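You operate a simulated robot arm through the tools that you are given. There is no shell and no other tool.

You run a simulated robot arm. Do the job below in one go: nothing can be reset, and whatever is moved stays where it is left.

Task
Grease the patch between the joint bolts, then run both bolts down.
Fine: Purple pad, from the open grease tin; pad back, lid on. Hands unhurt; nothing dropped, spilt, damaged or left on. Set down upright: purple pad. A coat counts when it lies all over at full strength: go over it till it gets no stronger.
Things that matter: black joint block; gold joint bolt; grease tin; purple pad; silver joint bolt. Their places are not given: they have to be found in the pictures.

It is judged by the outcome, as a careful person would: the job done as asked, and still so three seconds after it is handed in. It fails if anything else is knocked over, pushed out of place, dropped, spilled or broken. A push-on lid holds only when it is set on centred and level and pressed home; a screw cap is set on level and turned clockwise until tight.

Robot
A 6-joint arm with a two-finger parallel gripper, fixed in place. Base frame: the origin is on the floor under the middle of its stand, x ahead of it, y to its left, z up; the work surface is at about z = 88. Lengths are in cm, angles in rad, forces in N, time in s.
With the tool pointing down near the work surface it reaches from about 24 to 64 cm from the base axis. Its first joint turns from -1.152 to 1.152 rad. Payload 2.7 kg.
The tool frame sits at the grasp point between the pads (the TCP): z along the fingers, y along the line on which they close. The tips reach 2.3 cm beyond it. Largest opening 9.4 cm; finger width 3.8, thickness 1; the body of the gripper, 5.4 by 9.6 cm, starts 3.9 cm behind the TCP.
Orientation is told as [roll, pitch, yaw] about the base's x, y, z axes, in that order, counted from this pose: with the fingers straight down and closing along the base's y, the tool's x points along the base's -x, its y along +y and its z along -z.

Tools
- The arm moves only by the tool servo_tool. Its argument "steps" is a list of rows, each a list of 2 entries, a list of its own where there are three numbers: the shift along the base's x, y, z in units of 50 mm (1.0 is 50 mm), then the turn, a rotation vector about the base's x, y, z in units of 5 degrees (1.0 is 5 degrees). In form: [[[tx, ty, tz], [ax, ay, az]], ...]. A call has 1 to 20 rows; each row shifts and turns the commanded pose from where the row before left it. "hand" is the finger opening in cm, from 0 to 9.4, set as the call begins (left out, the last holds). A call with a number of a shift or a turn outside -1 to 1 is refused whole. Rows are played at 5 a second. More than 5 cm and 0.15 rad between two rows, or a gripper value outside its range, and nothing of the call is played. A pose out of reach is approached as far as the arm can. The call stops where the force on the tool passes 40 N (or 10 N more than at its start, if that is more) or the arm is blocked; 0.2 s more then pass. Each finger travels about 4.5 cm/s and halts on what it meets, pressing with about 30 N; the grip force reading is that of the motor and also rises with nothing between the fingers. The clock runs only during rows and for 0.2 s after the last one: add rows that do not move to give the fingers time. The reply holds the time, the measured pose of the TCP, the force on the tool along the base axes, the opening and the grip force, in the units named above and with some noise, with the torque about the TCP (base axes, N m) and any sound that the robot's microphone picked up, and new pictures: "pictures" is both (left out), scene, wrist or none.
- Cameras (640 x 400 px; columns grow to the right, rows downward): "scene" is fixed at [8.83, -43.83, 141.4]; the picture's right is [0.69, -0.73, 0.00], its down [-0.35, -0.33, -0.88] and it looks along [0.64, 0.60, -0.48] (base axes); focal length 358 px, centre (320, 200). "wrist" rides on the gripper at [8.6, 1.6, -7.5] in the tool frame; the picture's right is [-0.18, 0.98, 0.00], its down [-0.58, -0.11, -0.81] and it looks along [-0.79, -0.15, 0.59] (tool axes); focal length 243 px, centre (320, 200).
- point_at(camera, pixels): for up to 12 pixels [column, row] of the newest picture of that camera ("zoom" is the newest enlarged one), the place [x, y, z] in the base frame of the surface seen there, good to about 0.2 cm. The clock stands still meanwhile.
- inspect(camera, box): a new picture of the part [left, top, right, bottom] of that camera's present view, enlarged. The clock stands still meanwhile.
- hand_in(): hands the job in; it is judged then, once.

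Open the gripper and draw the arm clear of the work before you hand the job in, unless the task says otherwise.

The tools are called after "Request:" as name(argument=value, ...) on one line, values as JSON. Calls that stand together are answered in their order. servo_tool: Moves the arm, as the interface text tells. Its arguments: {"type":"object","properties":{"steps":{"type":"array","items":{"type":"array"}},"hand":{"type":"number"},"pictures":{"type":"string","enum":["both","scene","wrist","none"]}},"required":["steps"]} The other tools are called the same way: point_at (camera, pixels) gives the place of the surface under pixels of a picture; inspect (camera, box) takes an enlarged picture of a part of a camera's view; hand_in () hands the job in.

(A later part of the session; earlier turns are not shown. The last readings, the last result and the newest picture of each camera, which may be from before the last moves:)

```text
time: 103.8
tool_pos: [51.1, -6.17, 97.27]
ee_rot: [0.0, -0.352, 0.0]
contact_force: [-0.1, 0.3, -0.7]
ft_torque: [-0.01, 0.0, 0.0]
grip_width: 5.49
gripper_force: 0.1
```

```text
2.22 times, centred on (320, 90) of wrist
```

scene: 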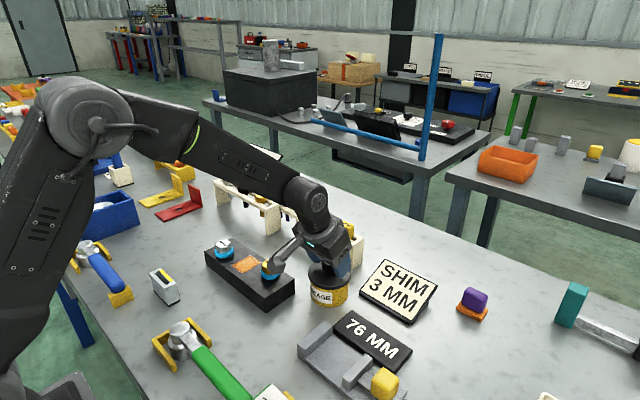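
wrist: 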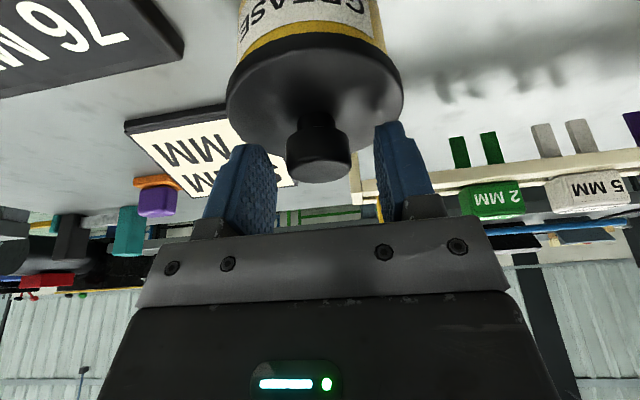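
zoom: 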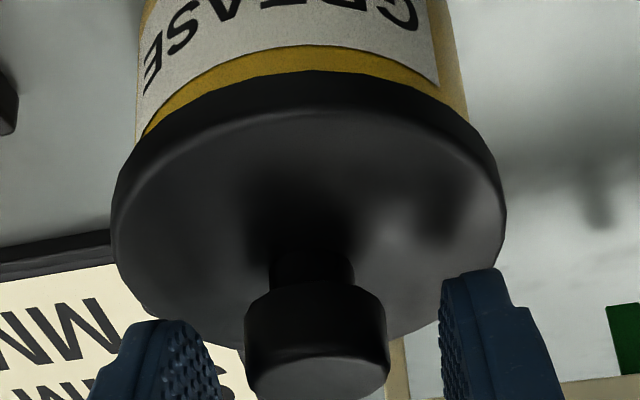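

Lid seated level on the tin and released. I raise, straighten the tool to vertical, and go above the silver bolt.

Request:
servo_tool(steps=[[[0, 0, 0.3], [0, 0, 0]], [[0, 0, 0.6], [0, 0, 0]], [[0, 0, 0.6], [0, 0, 0]], [[-0.2, 0.5, 0], [0, 1, 0]], [[-0.3, 0.8, 0], [0, 1, 0]], [[-0.4, 0.8, 0], [0, 1, 0]], [[-0.4, 0.8, 0], [0, 1, 0]], [[-0.4, 0.8, 0], [0, 0, 0]], [[-0.3, 0.78, -0.4], [0, 0, 0]], [[0, 0, 0], [0, 0, 0]], [[0, 0, 0], [0, 0, 0]]])

Request:
inspect(camera="scene", box=[280, 230, 380, 310])

Request:
inspect(camera="wrist", box=[220, 30, 420, 155])

```text
time: 106.2
tool_pos: [41.14, 16.22, 102.82]
ee_rot: [-0.002, -0.001, -0.001]
contact_force: [0.5, -0.1, -0.1]
ft_torque: [0.0, 0.01, 0.02]
grip_width: 5.5
gripper_force: 0.1
```

scene: 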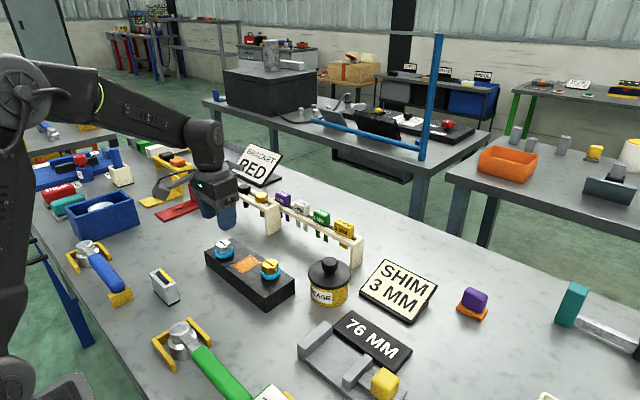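
wrist: 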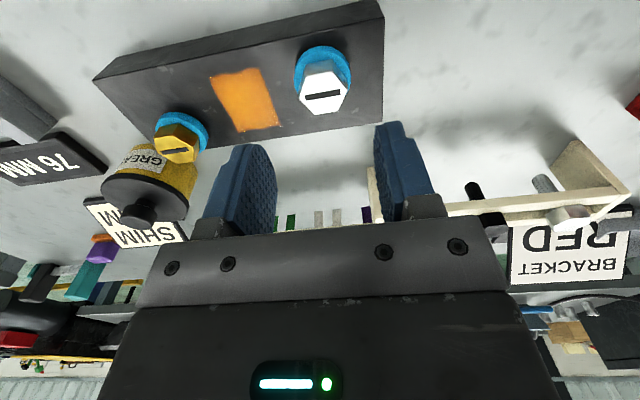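

```text
5.00 times, centred on (330, 270) of scene
```

zoom: 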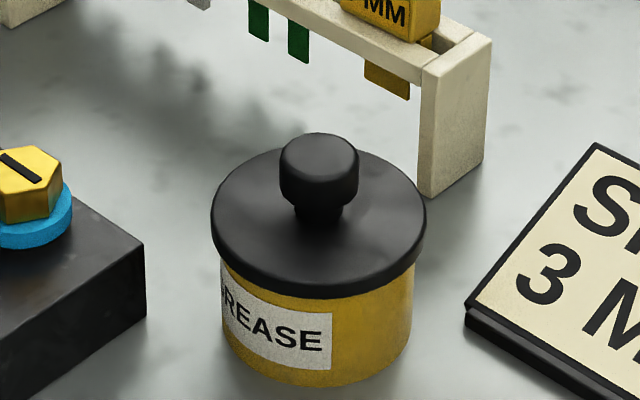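

```text
3.20 times, centred on (320, 92) of wrist
```

zoom: 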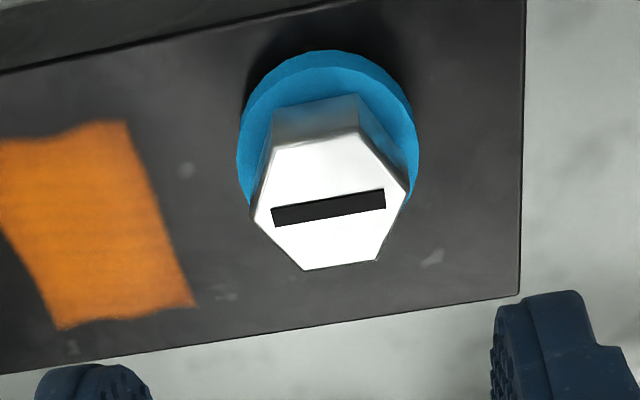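

The lid sits level and centred, and the silver bolt is at wrist (323,90). I also look at the coat from this closer side.

Request:
inspect(camera="wrist", box=[195, 55, 295, 140])

Request:
point_at(camera="wrist", pixels=[[322, 96], [308, 98], [339, 92], [322, 108], [320, 80], [176, 150], [322, 70]])

```text
4.71 times, centred on (245, 98) of wrist
```

zoom: 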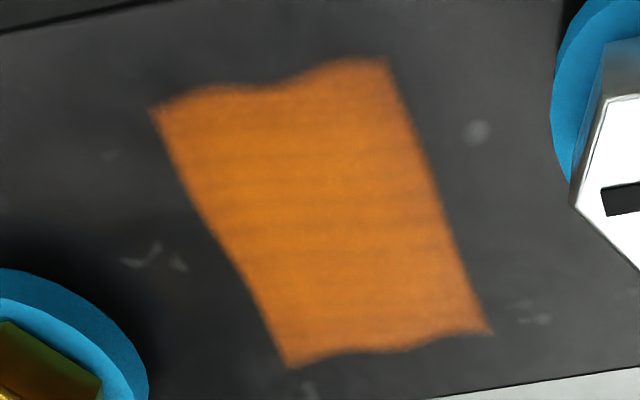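

```text
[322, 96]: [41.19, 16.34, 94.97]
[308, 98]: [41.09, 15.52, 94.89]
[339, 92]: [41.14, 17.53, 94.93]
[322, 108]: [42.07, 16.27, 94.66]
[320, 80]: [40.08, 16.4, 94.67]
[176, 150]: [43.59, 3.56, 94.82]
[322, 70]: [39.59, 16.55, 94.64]
```

The coat is full and even. Silver bolt centre ≈ (41.2,16.3), slot along y, so a flat pair faces x. I turn the gripper +90° at height to start a long clockwise stroke.

Request:
servo_tool(steps=[[[0, 0, 0], [0, 0, 1]], [[0, 0, 0], [0, 0, 1]], [[0, 0, 0], [0, 0, 1]], [[0, 0, 0], [0, 0, 1]], [[0, 0, 0], [0, 0, 1]], [[0, 0, 0], [0, 0, 1]], [[0, 0, 0], [0, 0, 1]], [[0, 0, 0], [0, 0, 1]], [[0, 0, 0], [0, 0, 1]], [[0, 0, 0], [0, 0, 1]], [[0, 0, 0], [0, 0, 1]], [[0, 0, 0], [0, 0, 1]], [[0, 0, 0], [0, 0, 1]], [[0, 0, 0], [0, 0, 1]], [[0, 0, 0], [0, 0, 1]], [[0, 0, 0], [0, 0, 1]], [[0, 0, 0], [0, 0, 1]], [[0, 0, 0], [0, 0, 1]], [[0, 0, 0], [0, 0, 0]]], hand=5)

```text
time: 110.2
tool_pos: [41.25, 16.2, 102.62]
ee_rot: [0.001, -0.002, 1.573]
contact_force: [0.3, -0.5, 0.5]
ft_torque: [-0.02, 0.03, -0.03]
grip_width: 5.0
gripper_force: 0.1
```

scene: 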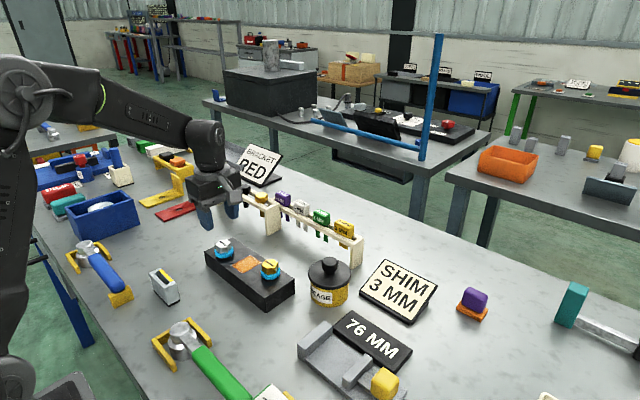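
wrist: 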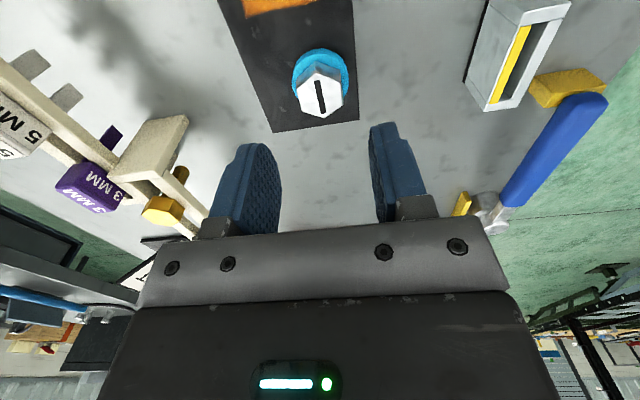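

At yaw +90° the bolt's slot now runs vertically in the wrist image at (320,97), so the flats face the fingers. I shift by (0.1,0.18) and descend toward the head.

Request:
servo_tool(steps=[[[0.02, 0.036, -0.4], [0, 0, 0]], [[0, 0, -0.4], [0, 0, 0]], [[0, 0, -0.3], [0, 0, 0]], [[0, 0, 0], [0, 0, 0]], [[0, 0, 0], [0, 0, 0]]])

Request:
inspect(camera="wrist", box=[200, 60, 440, 240])

Request:
inspect(camera="scene", box=[190, 200, 270, 270])

```text
time: 111.4
tool_pos: [41.33, 16.31, 97.13]
ee_rot: [-0.001, -0.002, 1.568]
contact_force: [1.1, 0.3, 0.8]
ft_torque: [-0.01, 0.0, 0.0]
grip_width: 4.99
gripper_force: 0.1
```

scene: 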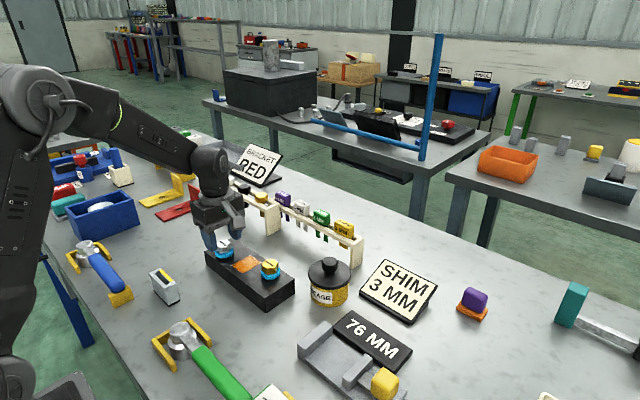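
wrist: 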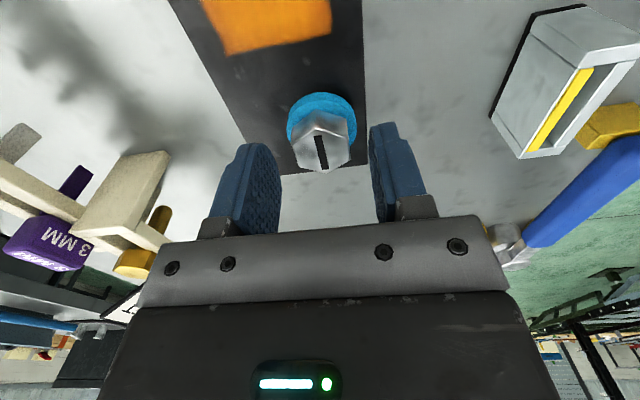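

```text
2.22 times, centred on (320, 150) of wrist
```

zoom: 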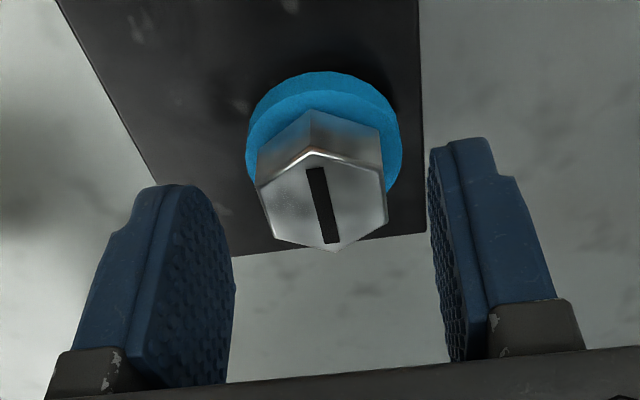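

```text
5.71 times, centred on (230, 235) of scene
```

zoom: 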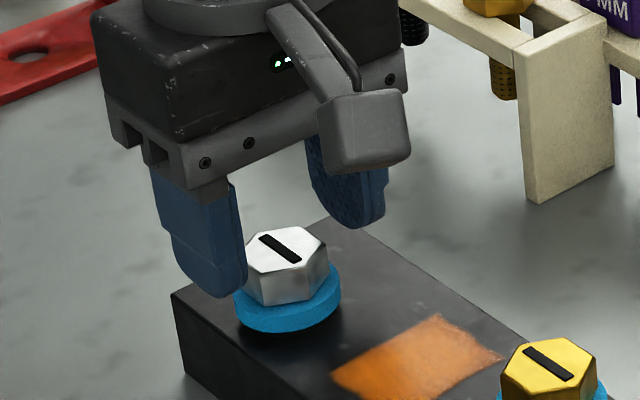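

Aligned in the closing direction (x); I shift y by 0.1 and go down to TCP z≈95.75 so the tips stay above the blue flange.

Request:
servo_tool(steps=[[[0, 0.02, -0.14], [0, 0, 0]], [[0, 0, -0.12], [0, 0, 0]], [[0, 0, 0], [0, 0, 0]], [[0, 0, 0], [0, 0, 0]]])

Request:
inspect(camera="scene", box=[190, 200, 270, 270])

```text
time: 112.4
tool_pos: [41.38, 16.49, 95.95]
ee_rot: [0.001, -0.001, 1.57]
contact_force: [0.3, 0.2, -0.2]
ft_torque: [-0.04, 0.03, 0.02]
grip_width: 5.0
gripper_force: 0.0
```

scene: 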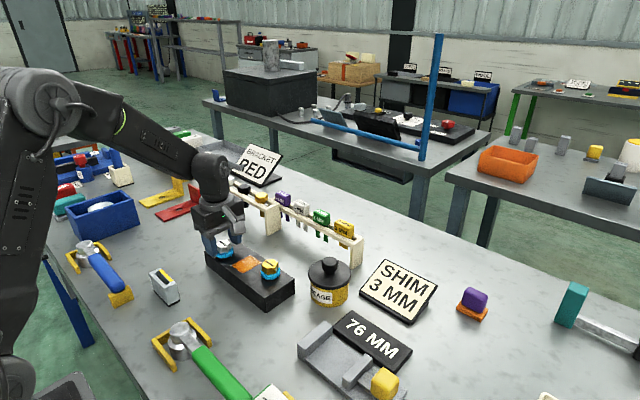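
wrist: 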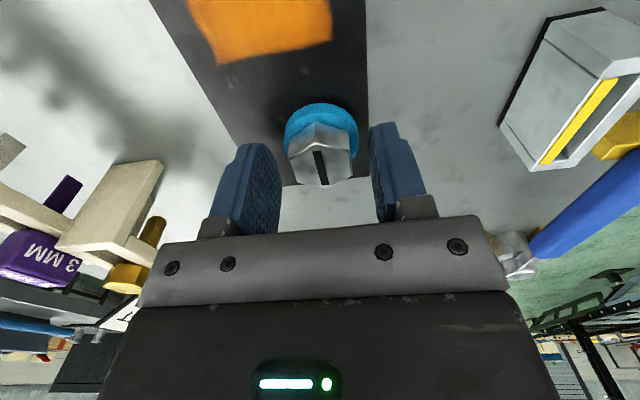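

```text
5.71 times, centred on (230, 235) of scene
```

zoom: 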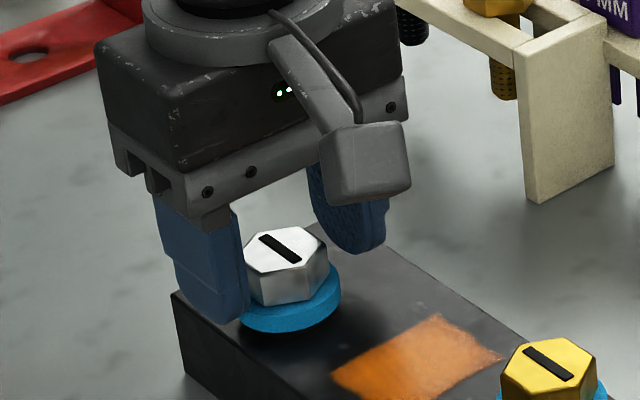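

Fingers flank the head above the flange. I lower a touch more and close on the flats.

Request:
servo_tool(steps=[[[0, 0, -0.03], [0, 0, 0]], [[0, 0, 0], [0, 0, 0]]], pictures="none")

Request:
servo_tool(steps=[[[0, 0, 0], [0, 0, 0]], [[0, 0, 0], [0, 0, 0]], [[0, 0, 0], [0, 0, 0]], [[0, 0, 0], [0, 0, 0]], [[0, 0, 0], [0, 0, 0]]], hand=1.5)

Request:
inspect(camera="scene", box=[190, 200, 270, 270])

```text
time: 113.0
tool_pos: [41.13, 16.47, 95.74]
ee_rot: [0.001, -0.002, 1.57]
contact_force: [-0.1, -0.6, 0.2]
ft_torque: [-0.02, 0.01, 0.01]
grip_width: 5.0
gripper_force: 0.1
```

```text
time: 114.2
tool_pos: [41.2, 16.55, 95.78]
ee_rot: [0.001, -0.002, 1.57]
contact_force: [-6.5, -1.1, 1.2]
ft_torque: [0.05, 0.09, 0.01]
grip_width: 2.92
gripper_force: 45.0
```

scene: 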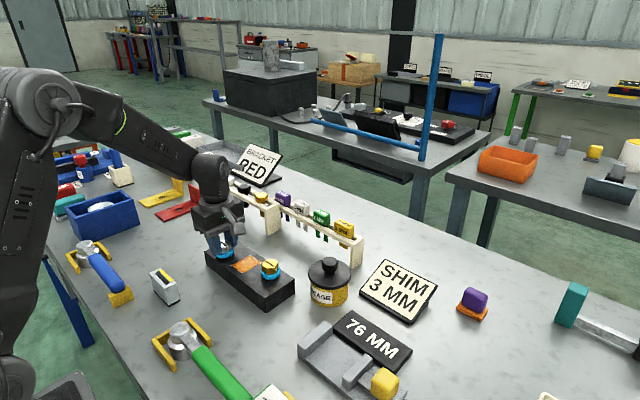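
wrist: 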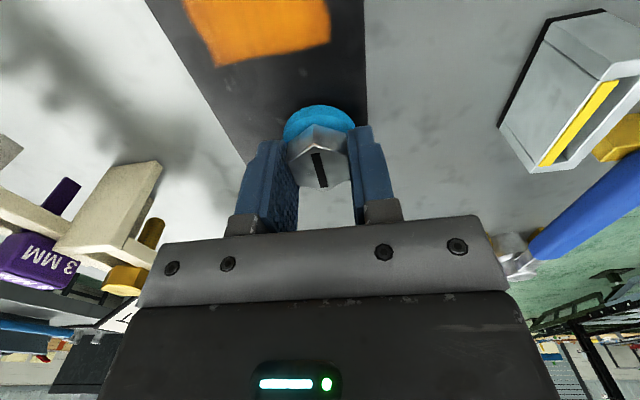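

```text
5.71 times, centred on (230, 235) of scene
```

zoom: 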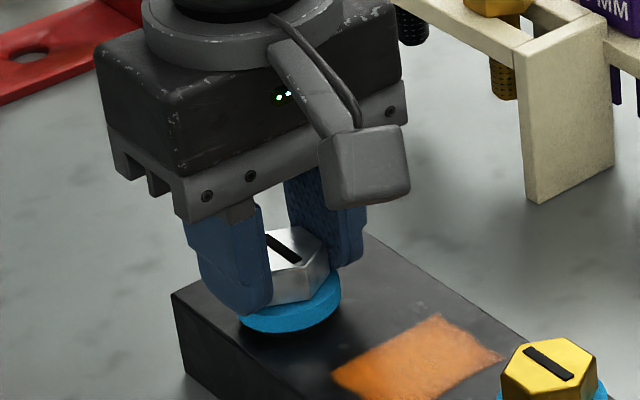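

Held at 2.92 cm across the flats. I ease off the small side load and start turning clockwise 30°, watching torque.

Request:
servo_tool(steps=[[[-0.016, 0, 0], [0, 0, 0]], [[0, 0, 0], [0, 0, -1]], [[0, 0, 0], [0, 0, -1]], [[0, 0, 0], [0, 0, -1]], [[0, 0, 0], [0, 0, -1]], [[0, 0, 0], [0, 0, -1]], [[0, 0, 0], [0, 0, -1]], [[0, 0, 0], [0, 0, 0]]])

Request:
inspect(camera="scene", box=[190, 200, 270, 270])

```text
time: 116.0
tool_pos: [41.14, 16.44, 95.7]
ee_rot: [-0.001, -0.003, 1.045]
contact_force: [12.0, -0.7, -18.1]
ft_torque: [0.15, -0.36, -0.01]
grip_width: 2.96
gripper_force: 45.3
```

scene: 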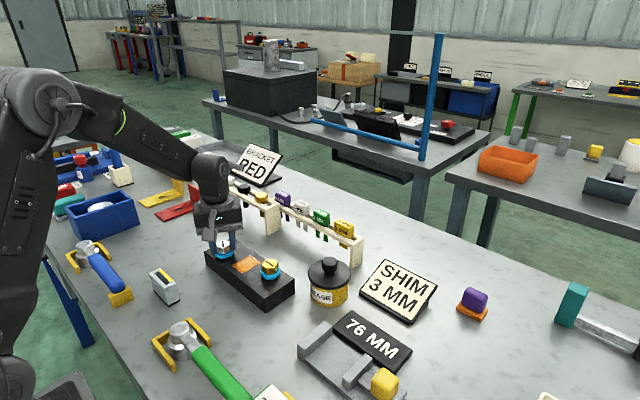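
wrist: 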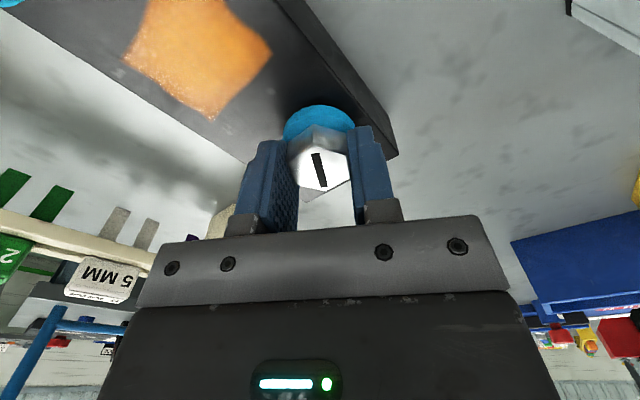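

```text
5.71 times, centred on (230, 235) of scene
```

zoom: 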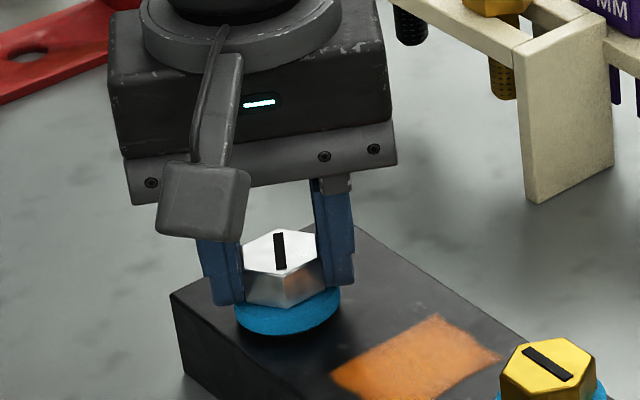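

The bolt turns with the gripper and pulls it downward (-18 N), as a thread should. I follow it down a bit and re-centre.

Request:
servo_tool(steps=[[[0.016, 0, -0.02], [0, 0, 0]], [[0, 0, -0.015], [0, 0, 0]], [[0, 0, 0], [0, 0, 0]]], pictures="none")

```text
time: 116.8
tool_pos: [41.22, 16.54, 95.65]
ee_rot: [0.002, -0.002, 1.048]
contact_force: [2.0, 2.8, 7.3]
ft_torque: [-1.03, 0.73, -0.04]
grip_width: 2.95
gripper_force: 44.8
```

The drop is about 0.12 cm per 30°. I continue turning clockwise while following down at that rate.

Request:
servo_tool(steps=[[[0, 0, -0.001], [0, 0, -1]], [[0, 0, -0.004], [0, 0, -1]], [[0, 0, -0.004], [0, 0, -1]], [[0, 0, -0.004], [0, 0, -1]], [[0, 0, -0.004], [0, 0, -1]], [[0, 0, -0.004], [0, 0, -1]], [[0, 0, 0], [0, 0, 0]]])

Request:
inspect(camera="scene", box=[190, 200, 270, 270])

```text
time: 118.4
tool_pos: [41.18, 16.53, 95.48]
ee_rot: [-0.001, 0.0, 0.522]
contact_force: [-15.8, -5.3, 28.1]
ft_torque: [-0.02, 0.2, -0.09]
grip_width: 2.94
gripper_force: 45.1
```

scene: 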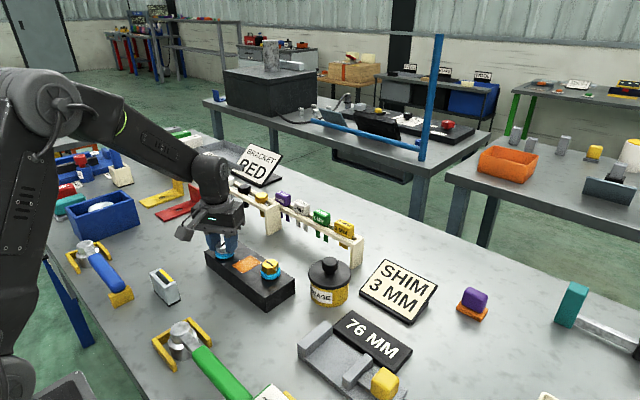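
wrist: 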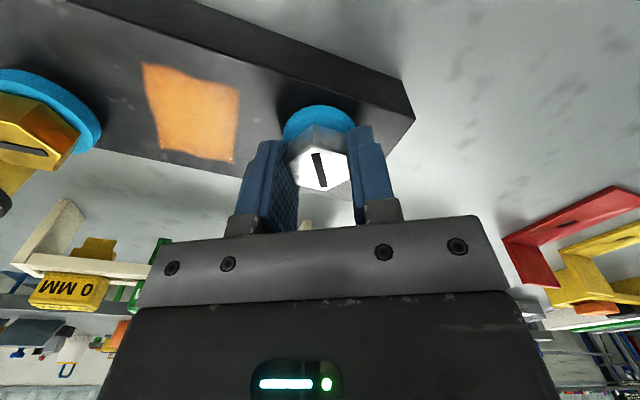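

```text
5.71 times, centred on (230, 235) of scene
```

zoom: 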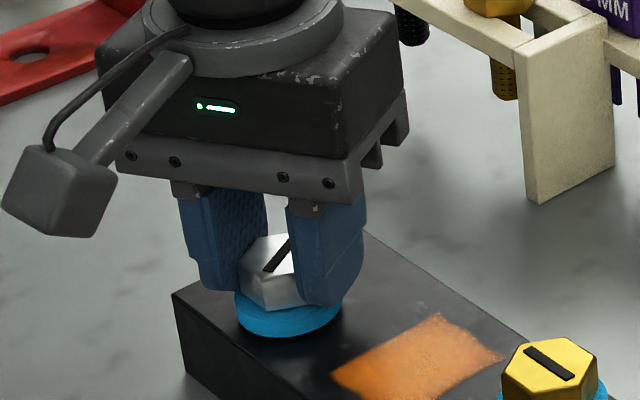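

Now I've pushed too far down (+28 N), so the thread drops more slowly. I back up to unload, then continue turning at constant height.

Request:
servo_tool(steps=[[[-0.02, 0, 0.02], [0, 0, 0]], [[0, 0, 0.015], [0, 0, 0]], [[0, 0, 0], [0, 0, 0]]], pictures="none")

```text
time: 119.2
tool_pos: [41.22, 16.53, 95.53]
ee_rot: [-0.001, -0.002, 0.523]
contact_force: [5.5, -2.2, -3.6]
ft_torque: [0.24, -0.82, 0.04]
grip_width: 2.96
gripper_force: 44.8
```

Unloaded. I turn another 45° clockwise at this height.

Request:
servo_tool(steps=[[[0, 0, 0], [0, 0, -1]], [[0, 0, 0], [0, 0, -1]], [[0, 0, 0], [0, 0, -1]], [[0, 0, 0], [0, 0, -1]], [[0, 0, 0], [0, 0, -1]], [[0, 0, 0], [0, 0, -1]], [[0, 0, 0], [0, 0, -1]], [[0, 0, 0], [0, 0, -1]], [[0, 0, 0], [0, 0, -1]], [[0, 0, 0], [0, 0, 0]]], pictures="wrist")

```text
time: 121.4
tool_pos: [41.17, 16.51, 95.52]
ee_rot: [0.0, 0.001, -0.264]
contact_force: [8.8, 10.6, -32.0]
ft_torque: [0.04, -0.34, 0.01]
grip_width: 2.96
gripper_force: 45.2
```

wrist: 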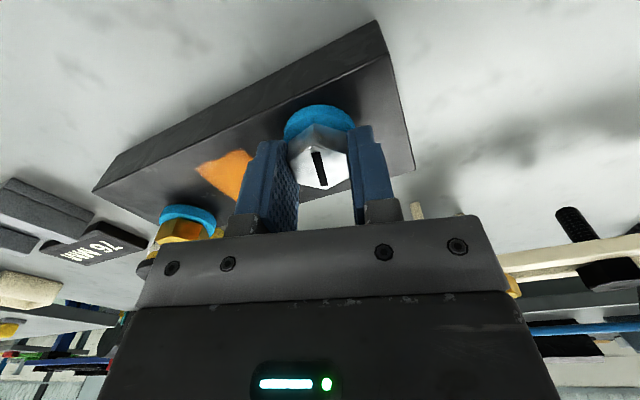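

The thread pulls down again (-32 N). I follow down 0.17 cm to unload and look at the flange gap.

Request:
servo_tool(steps=[[[0.005, 0.008, -0.02], [0, 0, 0]], [[0, 0, -0.014], [0, 0, 0]], [[0, 0, 0], [0, 0, 0]]], pictures="scene")

Request:
inspect(camera="scene", box=[205, 225, 285, 290])

```text
time: 122.2
tool_pos: [41.16, 16.5, 95.49]
ee_rot: [0.0, 0.002, -0.261]
contact_force: [-11.1, 8.4, -1.3]
ft_torque: [0.25, 1.22, 0.01]
grip_width: 2.94
gripper_force: 44.7
```

scene: 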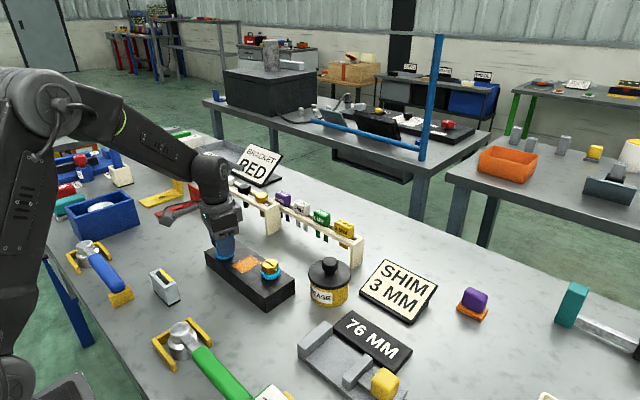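

```text
6.15 times, centred on (245, 258) of scene
```

zoom: 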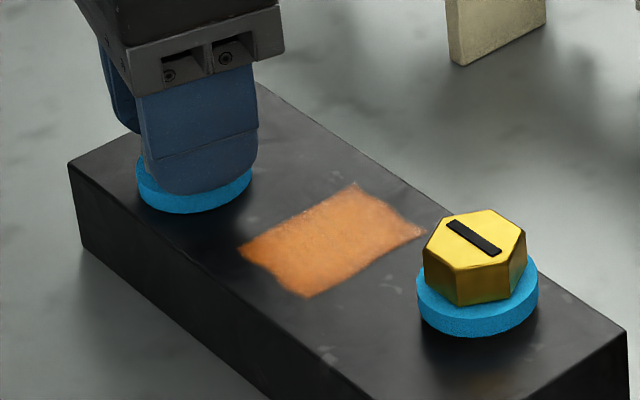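

The silver flange has come closer to the block. I keep turning 45° clockwise, following down slightly.

Request:
servo_tool(steps=[[[-0.01, 0.008, -0.002], [0, 0, -1]], [[0, 0, -0.003], [0, 0, -1]], [[0, 0, -0.003], [0, 0, -1]], [[0, 0, -0.003], [0, 0, -1]], [[0, 0, -0.003], [0, 0, -1]], [[0, 0, -0.003], [0, 0, -1]], [[0, 0, -0.003], [0, 0, -1]], [[0, 0, -0.003], [0, 0, -1]], [[0, 0, -0.003], [0, 0, -1]], [[0, 0, 0], [0, 0, 0]]], pictures="wrist")

```text
time: 124.4
tool_pos: [41.16, 16.44, 95.28]
ee_rot: [0.001, -0.003, -1.047]
contact_force: [7.7, 0.0, -11.8]
ft_torque: [-0.7, -0.56, -0.01]
grip_width: 2.95
gripper_force: 44.8
```

wrist: 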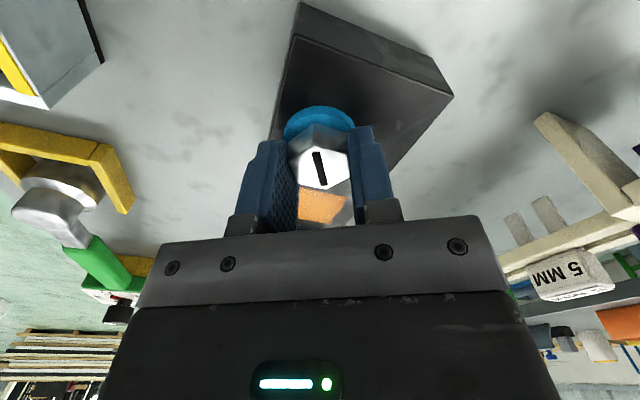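

No torque yet after 150°. I continue another 45°.

Request:
servo_tool(steps=[[[0.008, 0, -0.006], [0, 0, -1]], [[0, 0, -0.004], [0, 0, -1]], [[0, 0, -0.004], [0, 0, -1]], [[0, 0, -0.004], [0, 0, -1]], [[0, 0, -0.004], [0, 0, -1]], [[0, 0, -0.004], [0, 0, -1]], [[0, 0, -0.004], [0, 0, -1]], [[0, 0, -0.004], [0, 0, -1]], [[0, 0, -0.004], [0, 0, -1]], [[0, 0, 0], [0, 0, 0]]], pictures="both")

Request:
inspect(camera="scene", box=[205, 225, 285, 290])

```text
time: 126.6
tool_pos: [41.22, 16.55, 95.08]
ee_rot: [0.004, 0.0, -1.835]
contact_force: [15.6, -2.7, -9.3]
ft_torque: [-0.41, -0.15, 0.04]
grip_width: 2.91
gripper_force: 45.3
```

scene: 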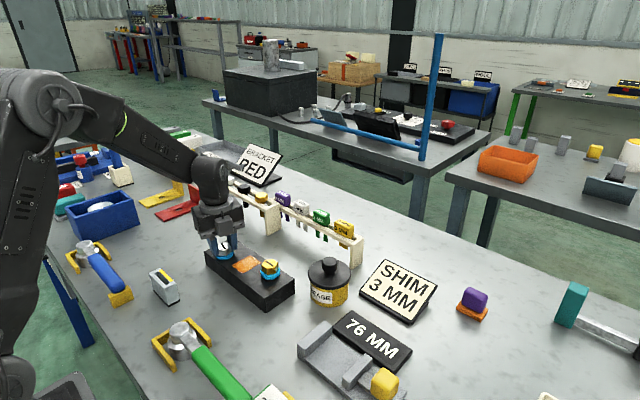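
wrist: 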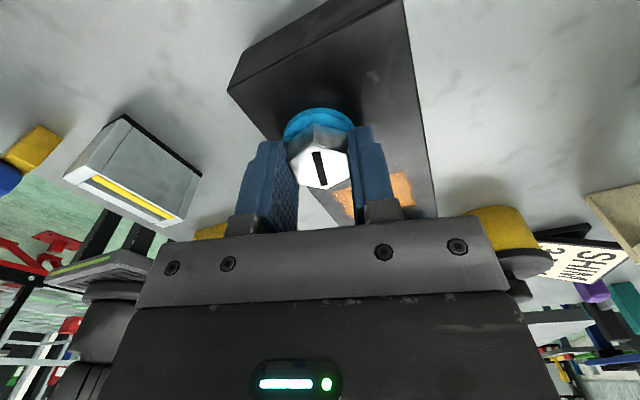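

```text
6.15 times, centred on (245, 258) of scene
```

zoom: 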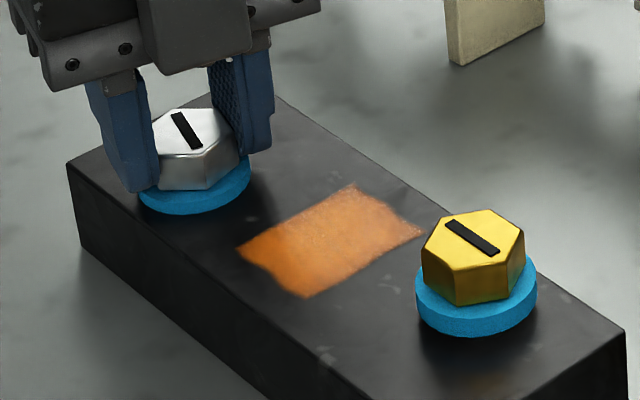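

The silver flange is clearly lower than the gold one; still no resisting torque. I continue 45° more.

Request:
servo_tool(steps=[[[0.012, 0, -0.006], [0, 0, -1]], [[0, 0, -0.004], [0, 0, -1]], [[0, 0, -0.004], [0, 0, -1]], [[0, 0, -0.004], [0, 0, -1]], [[0, 0, -0.004], [0, 0, -1]], [[0, 0, -0.004], [0, 0, -1]], [[0, 0, -0.004], [0, 0, -1]], [[0, 0, -0.004], [0, 0, -1]], [[0, 0, -0.004], [0, 0, -1]], [[0, 0, 0], [0, 0, 0]]], pictures="both")

Request:
inspect(camera="scene", box=[205, 225, 285, 290])

```text
time: 128.5
tool_pos: [41.38, 16.45, 95.06]
ee_rot: [-0.025, 0.002, -2.553]
contact_force: [-4.2, 7.1, 1.3]
ft_torque: [-0.34, -0.02, 0.02]
grip_width: 2.96
gripper_force: 44.9
out of reach, approached as far as the arm can: row 9
stopped in row 9: the force on the tool passed its limit at 60 N (the readings are from after the stop); the commanded pose is now the measured one
```

scene: 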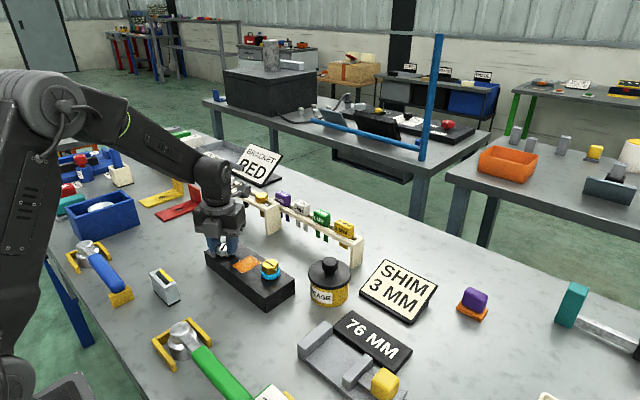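
wrist: 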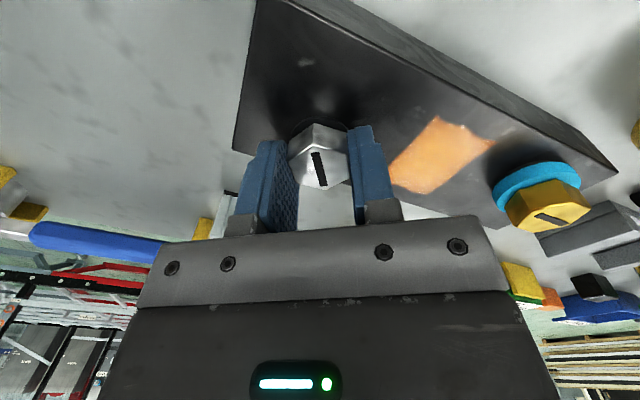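

```text
6.15 times, centred on (245, 258) of scene
```

zoom: 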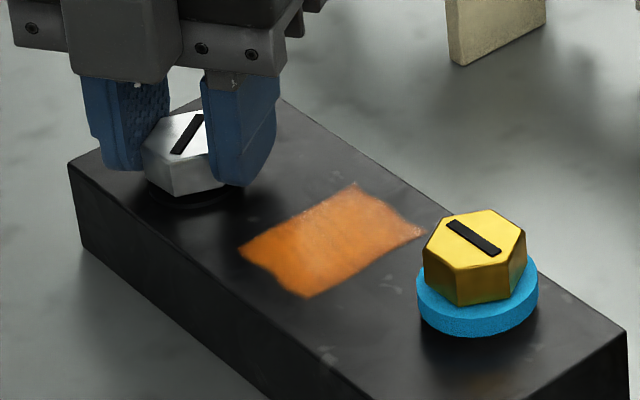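

The silver bolt's ring has gone from blue to dark and the motion stopped on force at yaw −146°: it appears run down. I release and raise to inspect it.

Request:
servo_tool(steps=[[[0, 0, 0], [0, 0, 0]], [[0, 0, 0], [0, 0, 0]], [[0, 0, 0], [0, 0, 0]], [[0, 0, 0.3], [0, 0, 0]], [[0, 0, 0.6], [0, 0, 0]], [[0, 0, 0.5], [0, 0, 0]], [[0, 0, 0], [0, 0, 0]]], hand=5)

Request:
inspect(camera="scene", box=[205, 225, 285, 290])

Request:
inspect(camera="scene", box=[212, 234, 248, 262])

```text
time: 130.1
tool_pos: [41.37, 16.17, 102.02]
ee_rot: [-0.026, 0.003, -2.555]
contact_force: [-0.3, 0.4, -0.2]
ft_torque: [0.0, 0.01, 0.0]
grip_width: 5.02
gripper_force: 0.1
```

scene: 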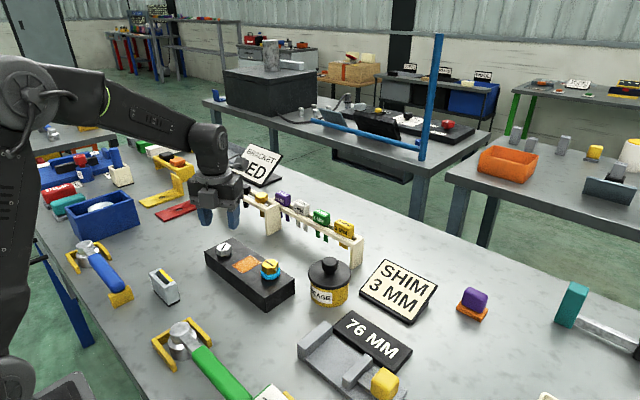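
wrist: 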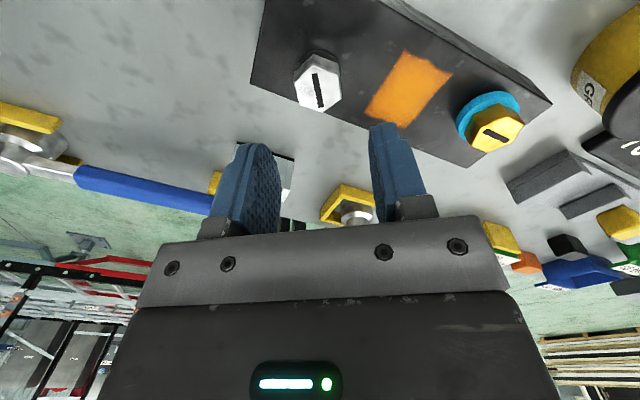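

```text
6.15 times, centred on (245, 258) of scene
```

zoom: 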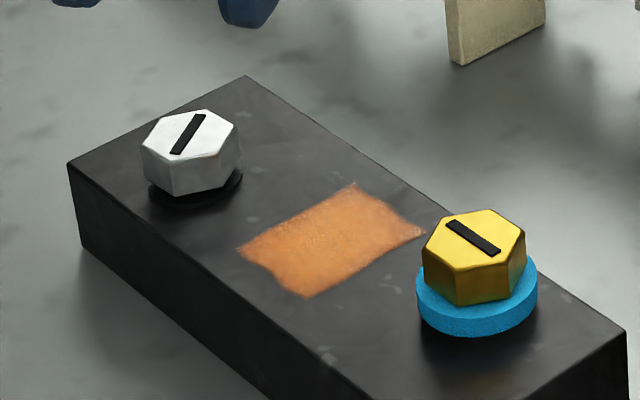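

```text
14.29 times, centred on (230, 248) of scene
```

zoom: 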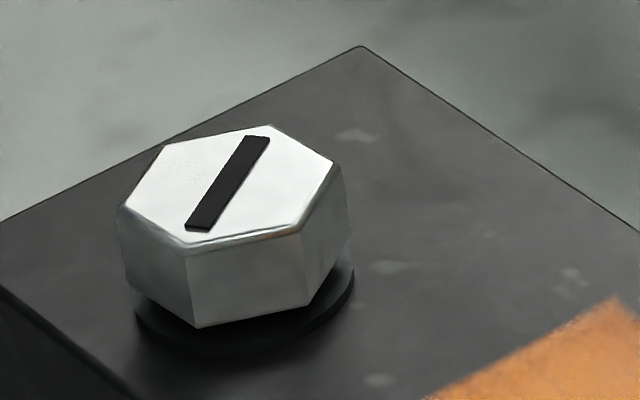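

The blue band is hidden, so the bolt has gone down. To verify tightness I rewind the wrist 240° at height (also correcting a small roll) for a check turn.

Request:
servo_tool(steps=[[[0, 0, 0], [0.3, 0, 0]], [[0, 0, 0], [0, 0, 1]], [[0, 0, 0], [0, 0, 1]], [[0, 0, 0], [0, 0, 1]], [[0, 0, 0], [0, 0, 1]], [[0, 0, 0], [0, 0, 1]], [[0, 0, 0], [0, 0, 1]], [[0, 0, 0], [0, 0, 1]], [[0, 0, 0], [0, 0, 1]], [[0, 0, 0], [0, 0, 1]], [[0, 0, 0], [0, 0, 1]], [[0, 0, 0], [0, 0, 1]], [[0, 0, 0], [0, 0, 1]], [[0, 0, 0], [0, 0, 1]], [[0, 0, 0], [0, 0, 1]], [[0, 0, 0], [0, 0, 1]], [[0, 0, 0], [0, 0, 1]], [[0, 0, 0], [0, 0, 1]], [[0, 0, 0], [0, 0, 1]], [[0, 0, 0], [0, 0, 1]]], pictures="none")

Request:
servo_tool(steps=[[[0, 0, 0], [0, 0, 1]], [[0, 0, 0], [0, 0, 1]], [[0, 0, 0], [0, 0, 1]], [[0, 0, 0], [0, 0, 1]], [[0, 0, 0], [0, 0, 1]], [[0, 0, 0], [0, 0, 1]], [[0, 0, 0], [0, 0, 1]], [[0, 0, 0], [0, 0, 1]], [[0, 0, 0], [0, 0, 1]], [[0, 0, 0], [0, 0, 1]], [[0, 0, 0], [0, 0, 1]], [[0, 0, 0], [0, 0, 1]], [[0, 0, 0], [0, 0, 1]], [[0, 0, 0], [0, 0, 1]], [[0, 0, 0], [0, 0, 1]], [[0, 0, 0], [0, 0, 1]], [[0, 0, 0], [0, 0, 1]], [[0, 0, 0], [0, 0, 1]], [[0, 0, 0], [0, 0, 0]]], pictures="both")

```text
time: 134.3
tool_pos: [41.32, 16.42, 101.96]
ee_rot: [-0.044, 0.017, -0.894]
contact_force: [-0.2, -1.1, 0.7]
ft_torque: [-0.04, 0.0, -0.03]
grip_width: 5.01
gripper_force: 0.0
```

```text
time: 138.3
tool_pos: [41.23, 16.38, 101.93]
ee_rot: [-0.045, 0.017, 0.675]
contact_force: [0.3, -0.3, -0.2]
ft_torque: [0.02, 0.04, 0.02]
grip_width: 5.01
gripper_force: 0.1
```

scene: 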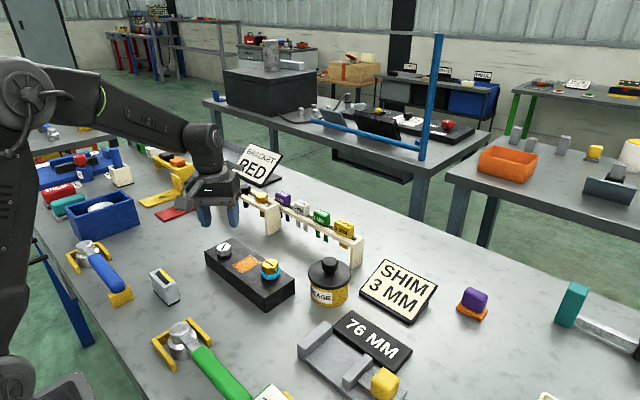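
wrist: 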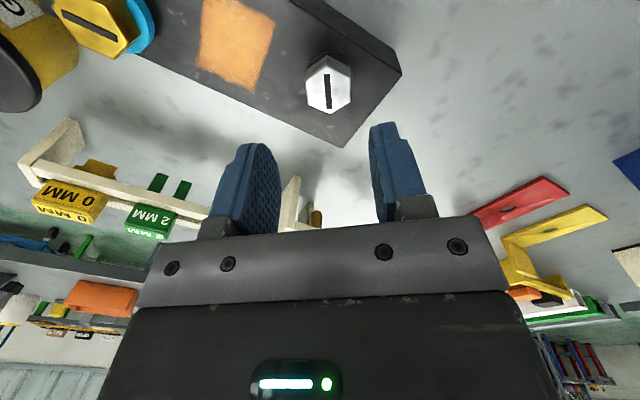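

Tilt needs a small correction, and the slot appears vertical at wrist (328,92) so the flats will face the fingers near yaw 34°. I correct and descend to regrip at the lower height.

Request:
servo_tool(steps=[[[0, 0, 0], [0.524, 0.171, 0]], [[0, 0.02, 0], [0, 0, -1]], [[0, 0, -0.4], [0, 0, 0]], [[0, 0, -0.4], [0, 0, 0]], [[0, 0, 0], [0, 0, 0]], [[0, 0, 0], [0, 0, 0]]])

Request:
inspect(camera="wrist", box=[200, 60, 440, 240])

```text
time: 139.7
tool_pos: [41.17, 16.58, 97.91]
ee_rot: [-0.001, 0.0, 0.587]
contact_force: [-1.0, 0.4, -0.4]
ft_torque: [-0.01, 0.05, -0.04]
grip_width: 5.02
gripper_force: 0.0
```

scene: 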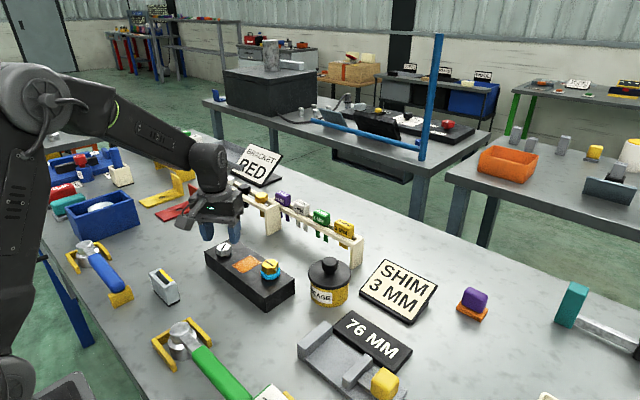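
wrist: 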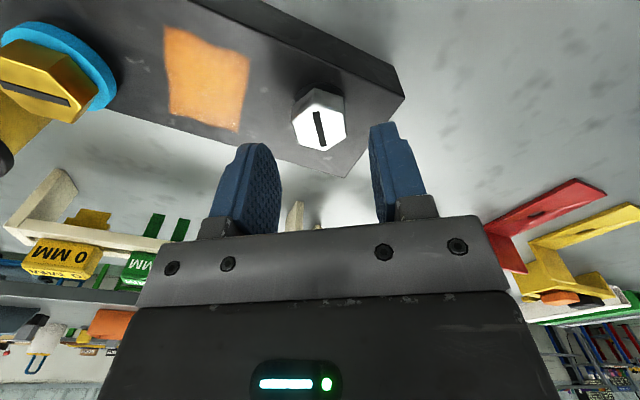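

```text
2.22 times, centred on (320, 150) of wrist
```

zoom: 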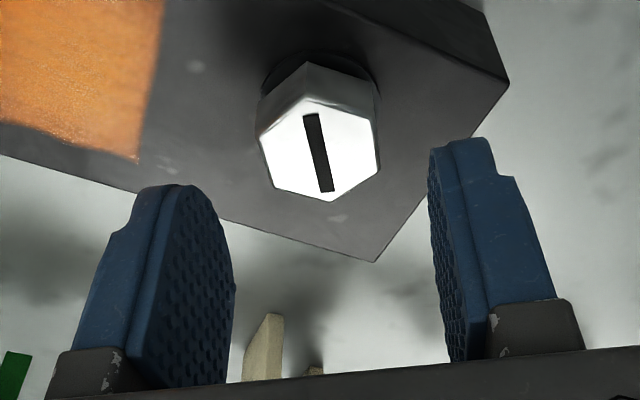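

Aligned. I descend to z≈95.15 and close on the head for a check turn.

Request:
servo_tool(steps=[[[0, 0, -0.3], [0, 0, 0]], [[0, 0, -0.24], [0, 0, 0]], [[0, 0, 0], [0, 0, 0]], [[0, 0, 0], [0, 0, 0]]], pictures="none")

Request:
servo_tool(steps=[[[0, 0, 0], [0, 0, 0]], [[0, 0, 0], [0, 0, 0]], [[0, 0, 0], [0, 0, 0]], [[0, 0, 0], [0, 0, 0]], [[0, 0, 0], [0, 0, 0]]], hand=1.5, pictures="scene")

Request:
inspect(camera="scene", box=[205, 225, 285, 290])

```text
time: 140.7
tool_pos: [41.33, 16.55, 95.34]
ee_rot: [0.0, 0.001, 0.586]
contact_force: [-0.5, 0.3, 0.1]
ft_torque: [0.03, -0.03, 0.01]
grip_width: 5.01
gripper_force: 0.2
```

```text
time: 141.9
tool_pos: [41.37, 16.52, 95.3]
ee_rot: [0.0, 0.0, 0.587]
contact_force: [-7.6, 11.6, -0.3]
ft_torque: [0.24, 0.17, 0.03]
grip_width: 2.96
gripper_force: 44.9
```

scene: 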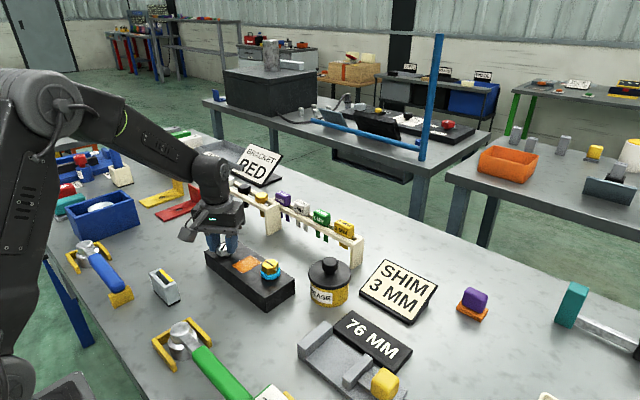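

```text
6.15 times, centred on (245, 258) of scene
```

zoom: 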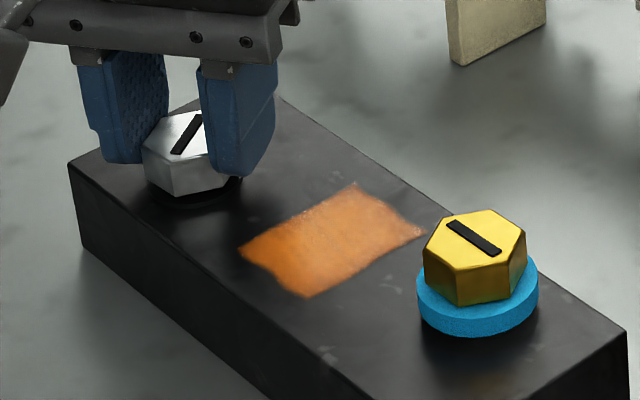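

Gripped. I ease the side load and turn clockwise 15°, checking the torque.

Request:
servo_tool(steps=[[[-0.01, 0.016, 0], [0, 0, 0]], [[0, 0, 0], [0, 0, -1]], [[0, 0, 0], [0, 0, -1]], [[0, 0, 0], [0, 0, -1]], [[0, 0, 0], [0, 0, 0]]], pictures="wrist")

```text
time: 143.1
tool_pos: [41.24, 16.48, 95.21]
ee_rot: [-0.001, 0.001, 0.323]
contact_force: [2.7, 0.7, -1.0]
ft_torque: [-0.19, 0.11, 0.14]
grip_width: 2.97
gripper_force: 44.2
```

wrist: 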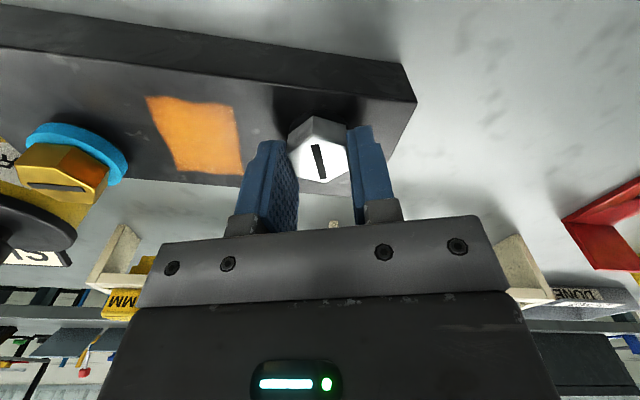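

The bolt still follows the gripper with a slight torque (0.14 N m). I continue 30°.

Request:
servo_tool(steps=[[[0, 0, 0], [0, 0, -1]], [[0, 0, 0], [0, 0, -1]], [[0, 0, 0], [0, 0, -1]], [[0, 0, 0], [0, 0, -1]], [[0, 0, 0], [0, 0, -1]], [[0, 0, 0], [0, 0, -1]], [[0, 0, 0], [0, 0, 0]]], pictures="wrist")

Request:
inspect(camera="wrist", box=[200, 60, 440, 240])

```text
time: 144.7
tool_pos: [41.35, 16.57, 95.12]
ee_rot: [-0.005, 0.005, -0.201]
contact_force: [10.3, -16.1, -20.2]
ft_torque: [-0.28, -0.38, 0.7]
grip_width: 2.96
gripper_force: 45.1
```

wrist: 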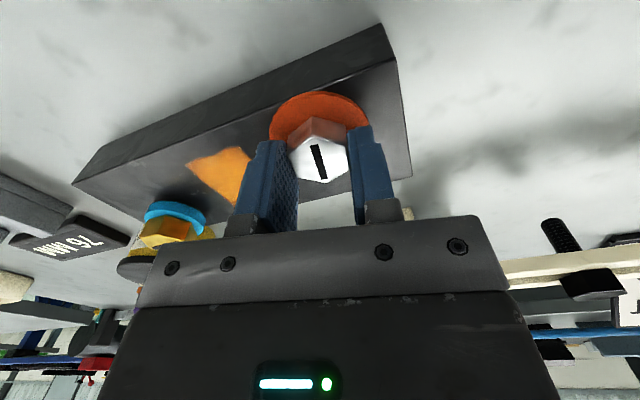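

```text
2.22 times, centred on (320, 150) of wrist
```

zoom: 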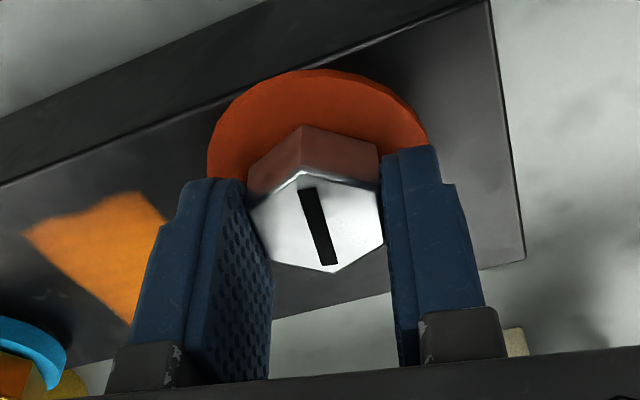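

An orange-red ring has appeared under the silver head with torque at 0.7 N m. I look closely before doing anything more.

Request:
servo_tool(steps=[[[0, 0, 0], [0, 0, 0]]], pictures="scene")

Request:
inspect(camera="scene", box=[205, 225, 285, 290])

Request:
inspect(camera="scene", box=[212, 234, 248, 262])

```text
time: 145.1
tool_pos: [41.28, 16.55, 95.26]
ee_rot: [-0.003, 0.002, -0.198]
contact_force: [9.5, -21.1, -22.9]
ft_torque: [-0.11, -0.27, 0.59]
grip_width: 2.97
gripper_force: 44.8
```

scene: 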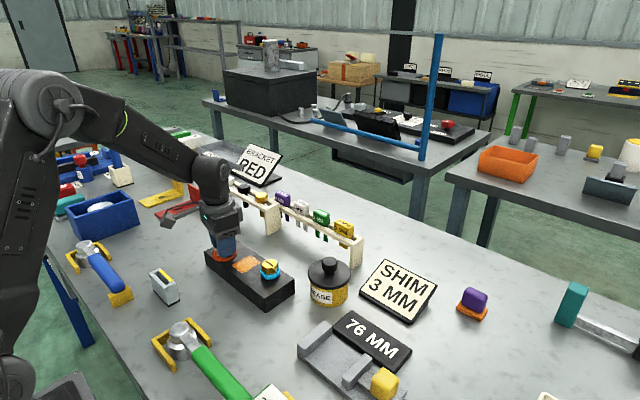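

```text
6.15 times, centred on (245, 258) of scene
```

zoom: 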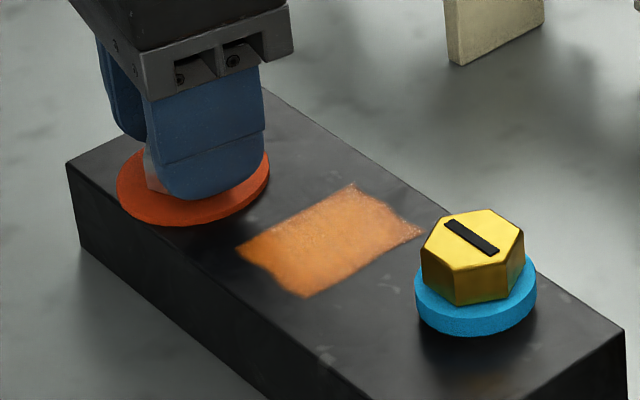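

```text
14.29 times, centred on (230, 248) of scene
```

zoom: 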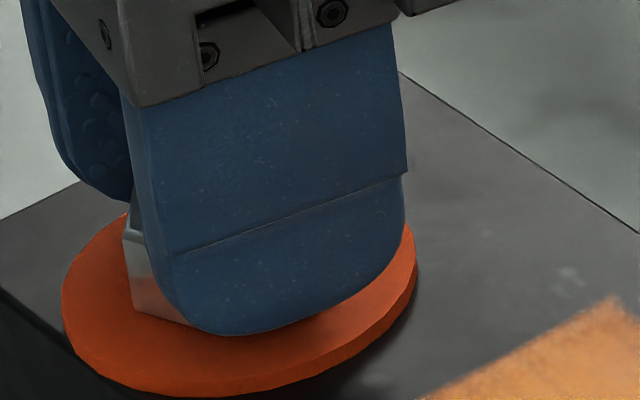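

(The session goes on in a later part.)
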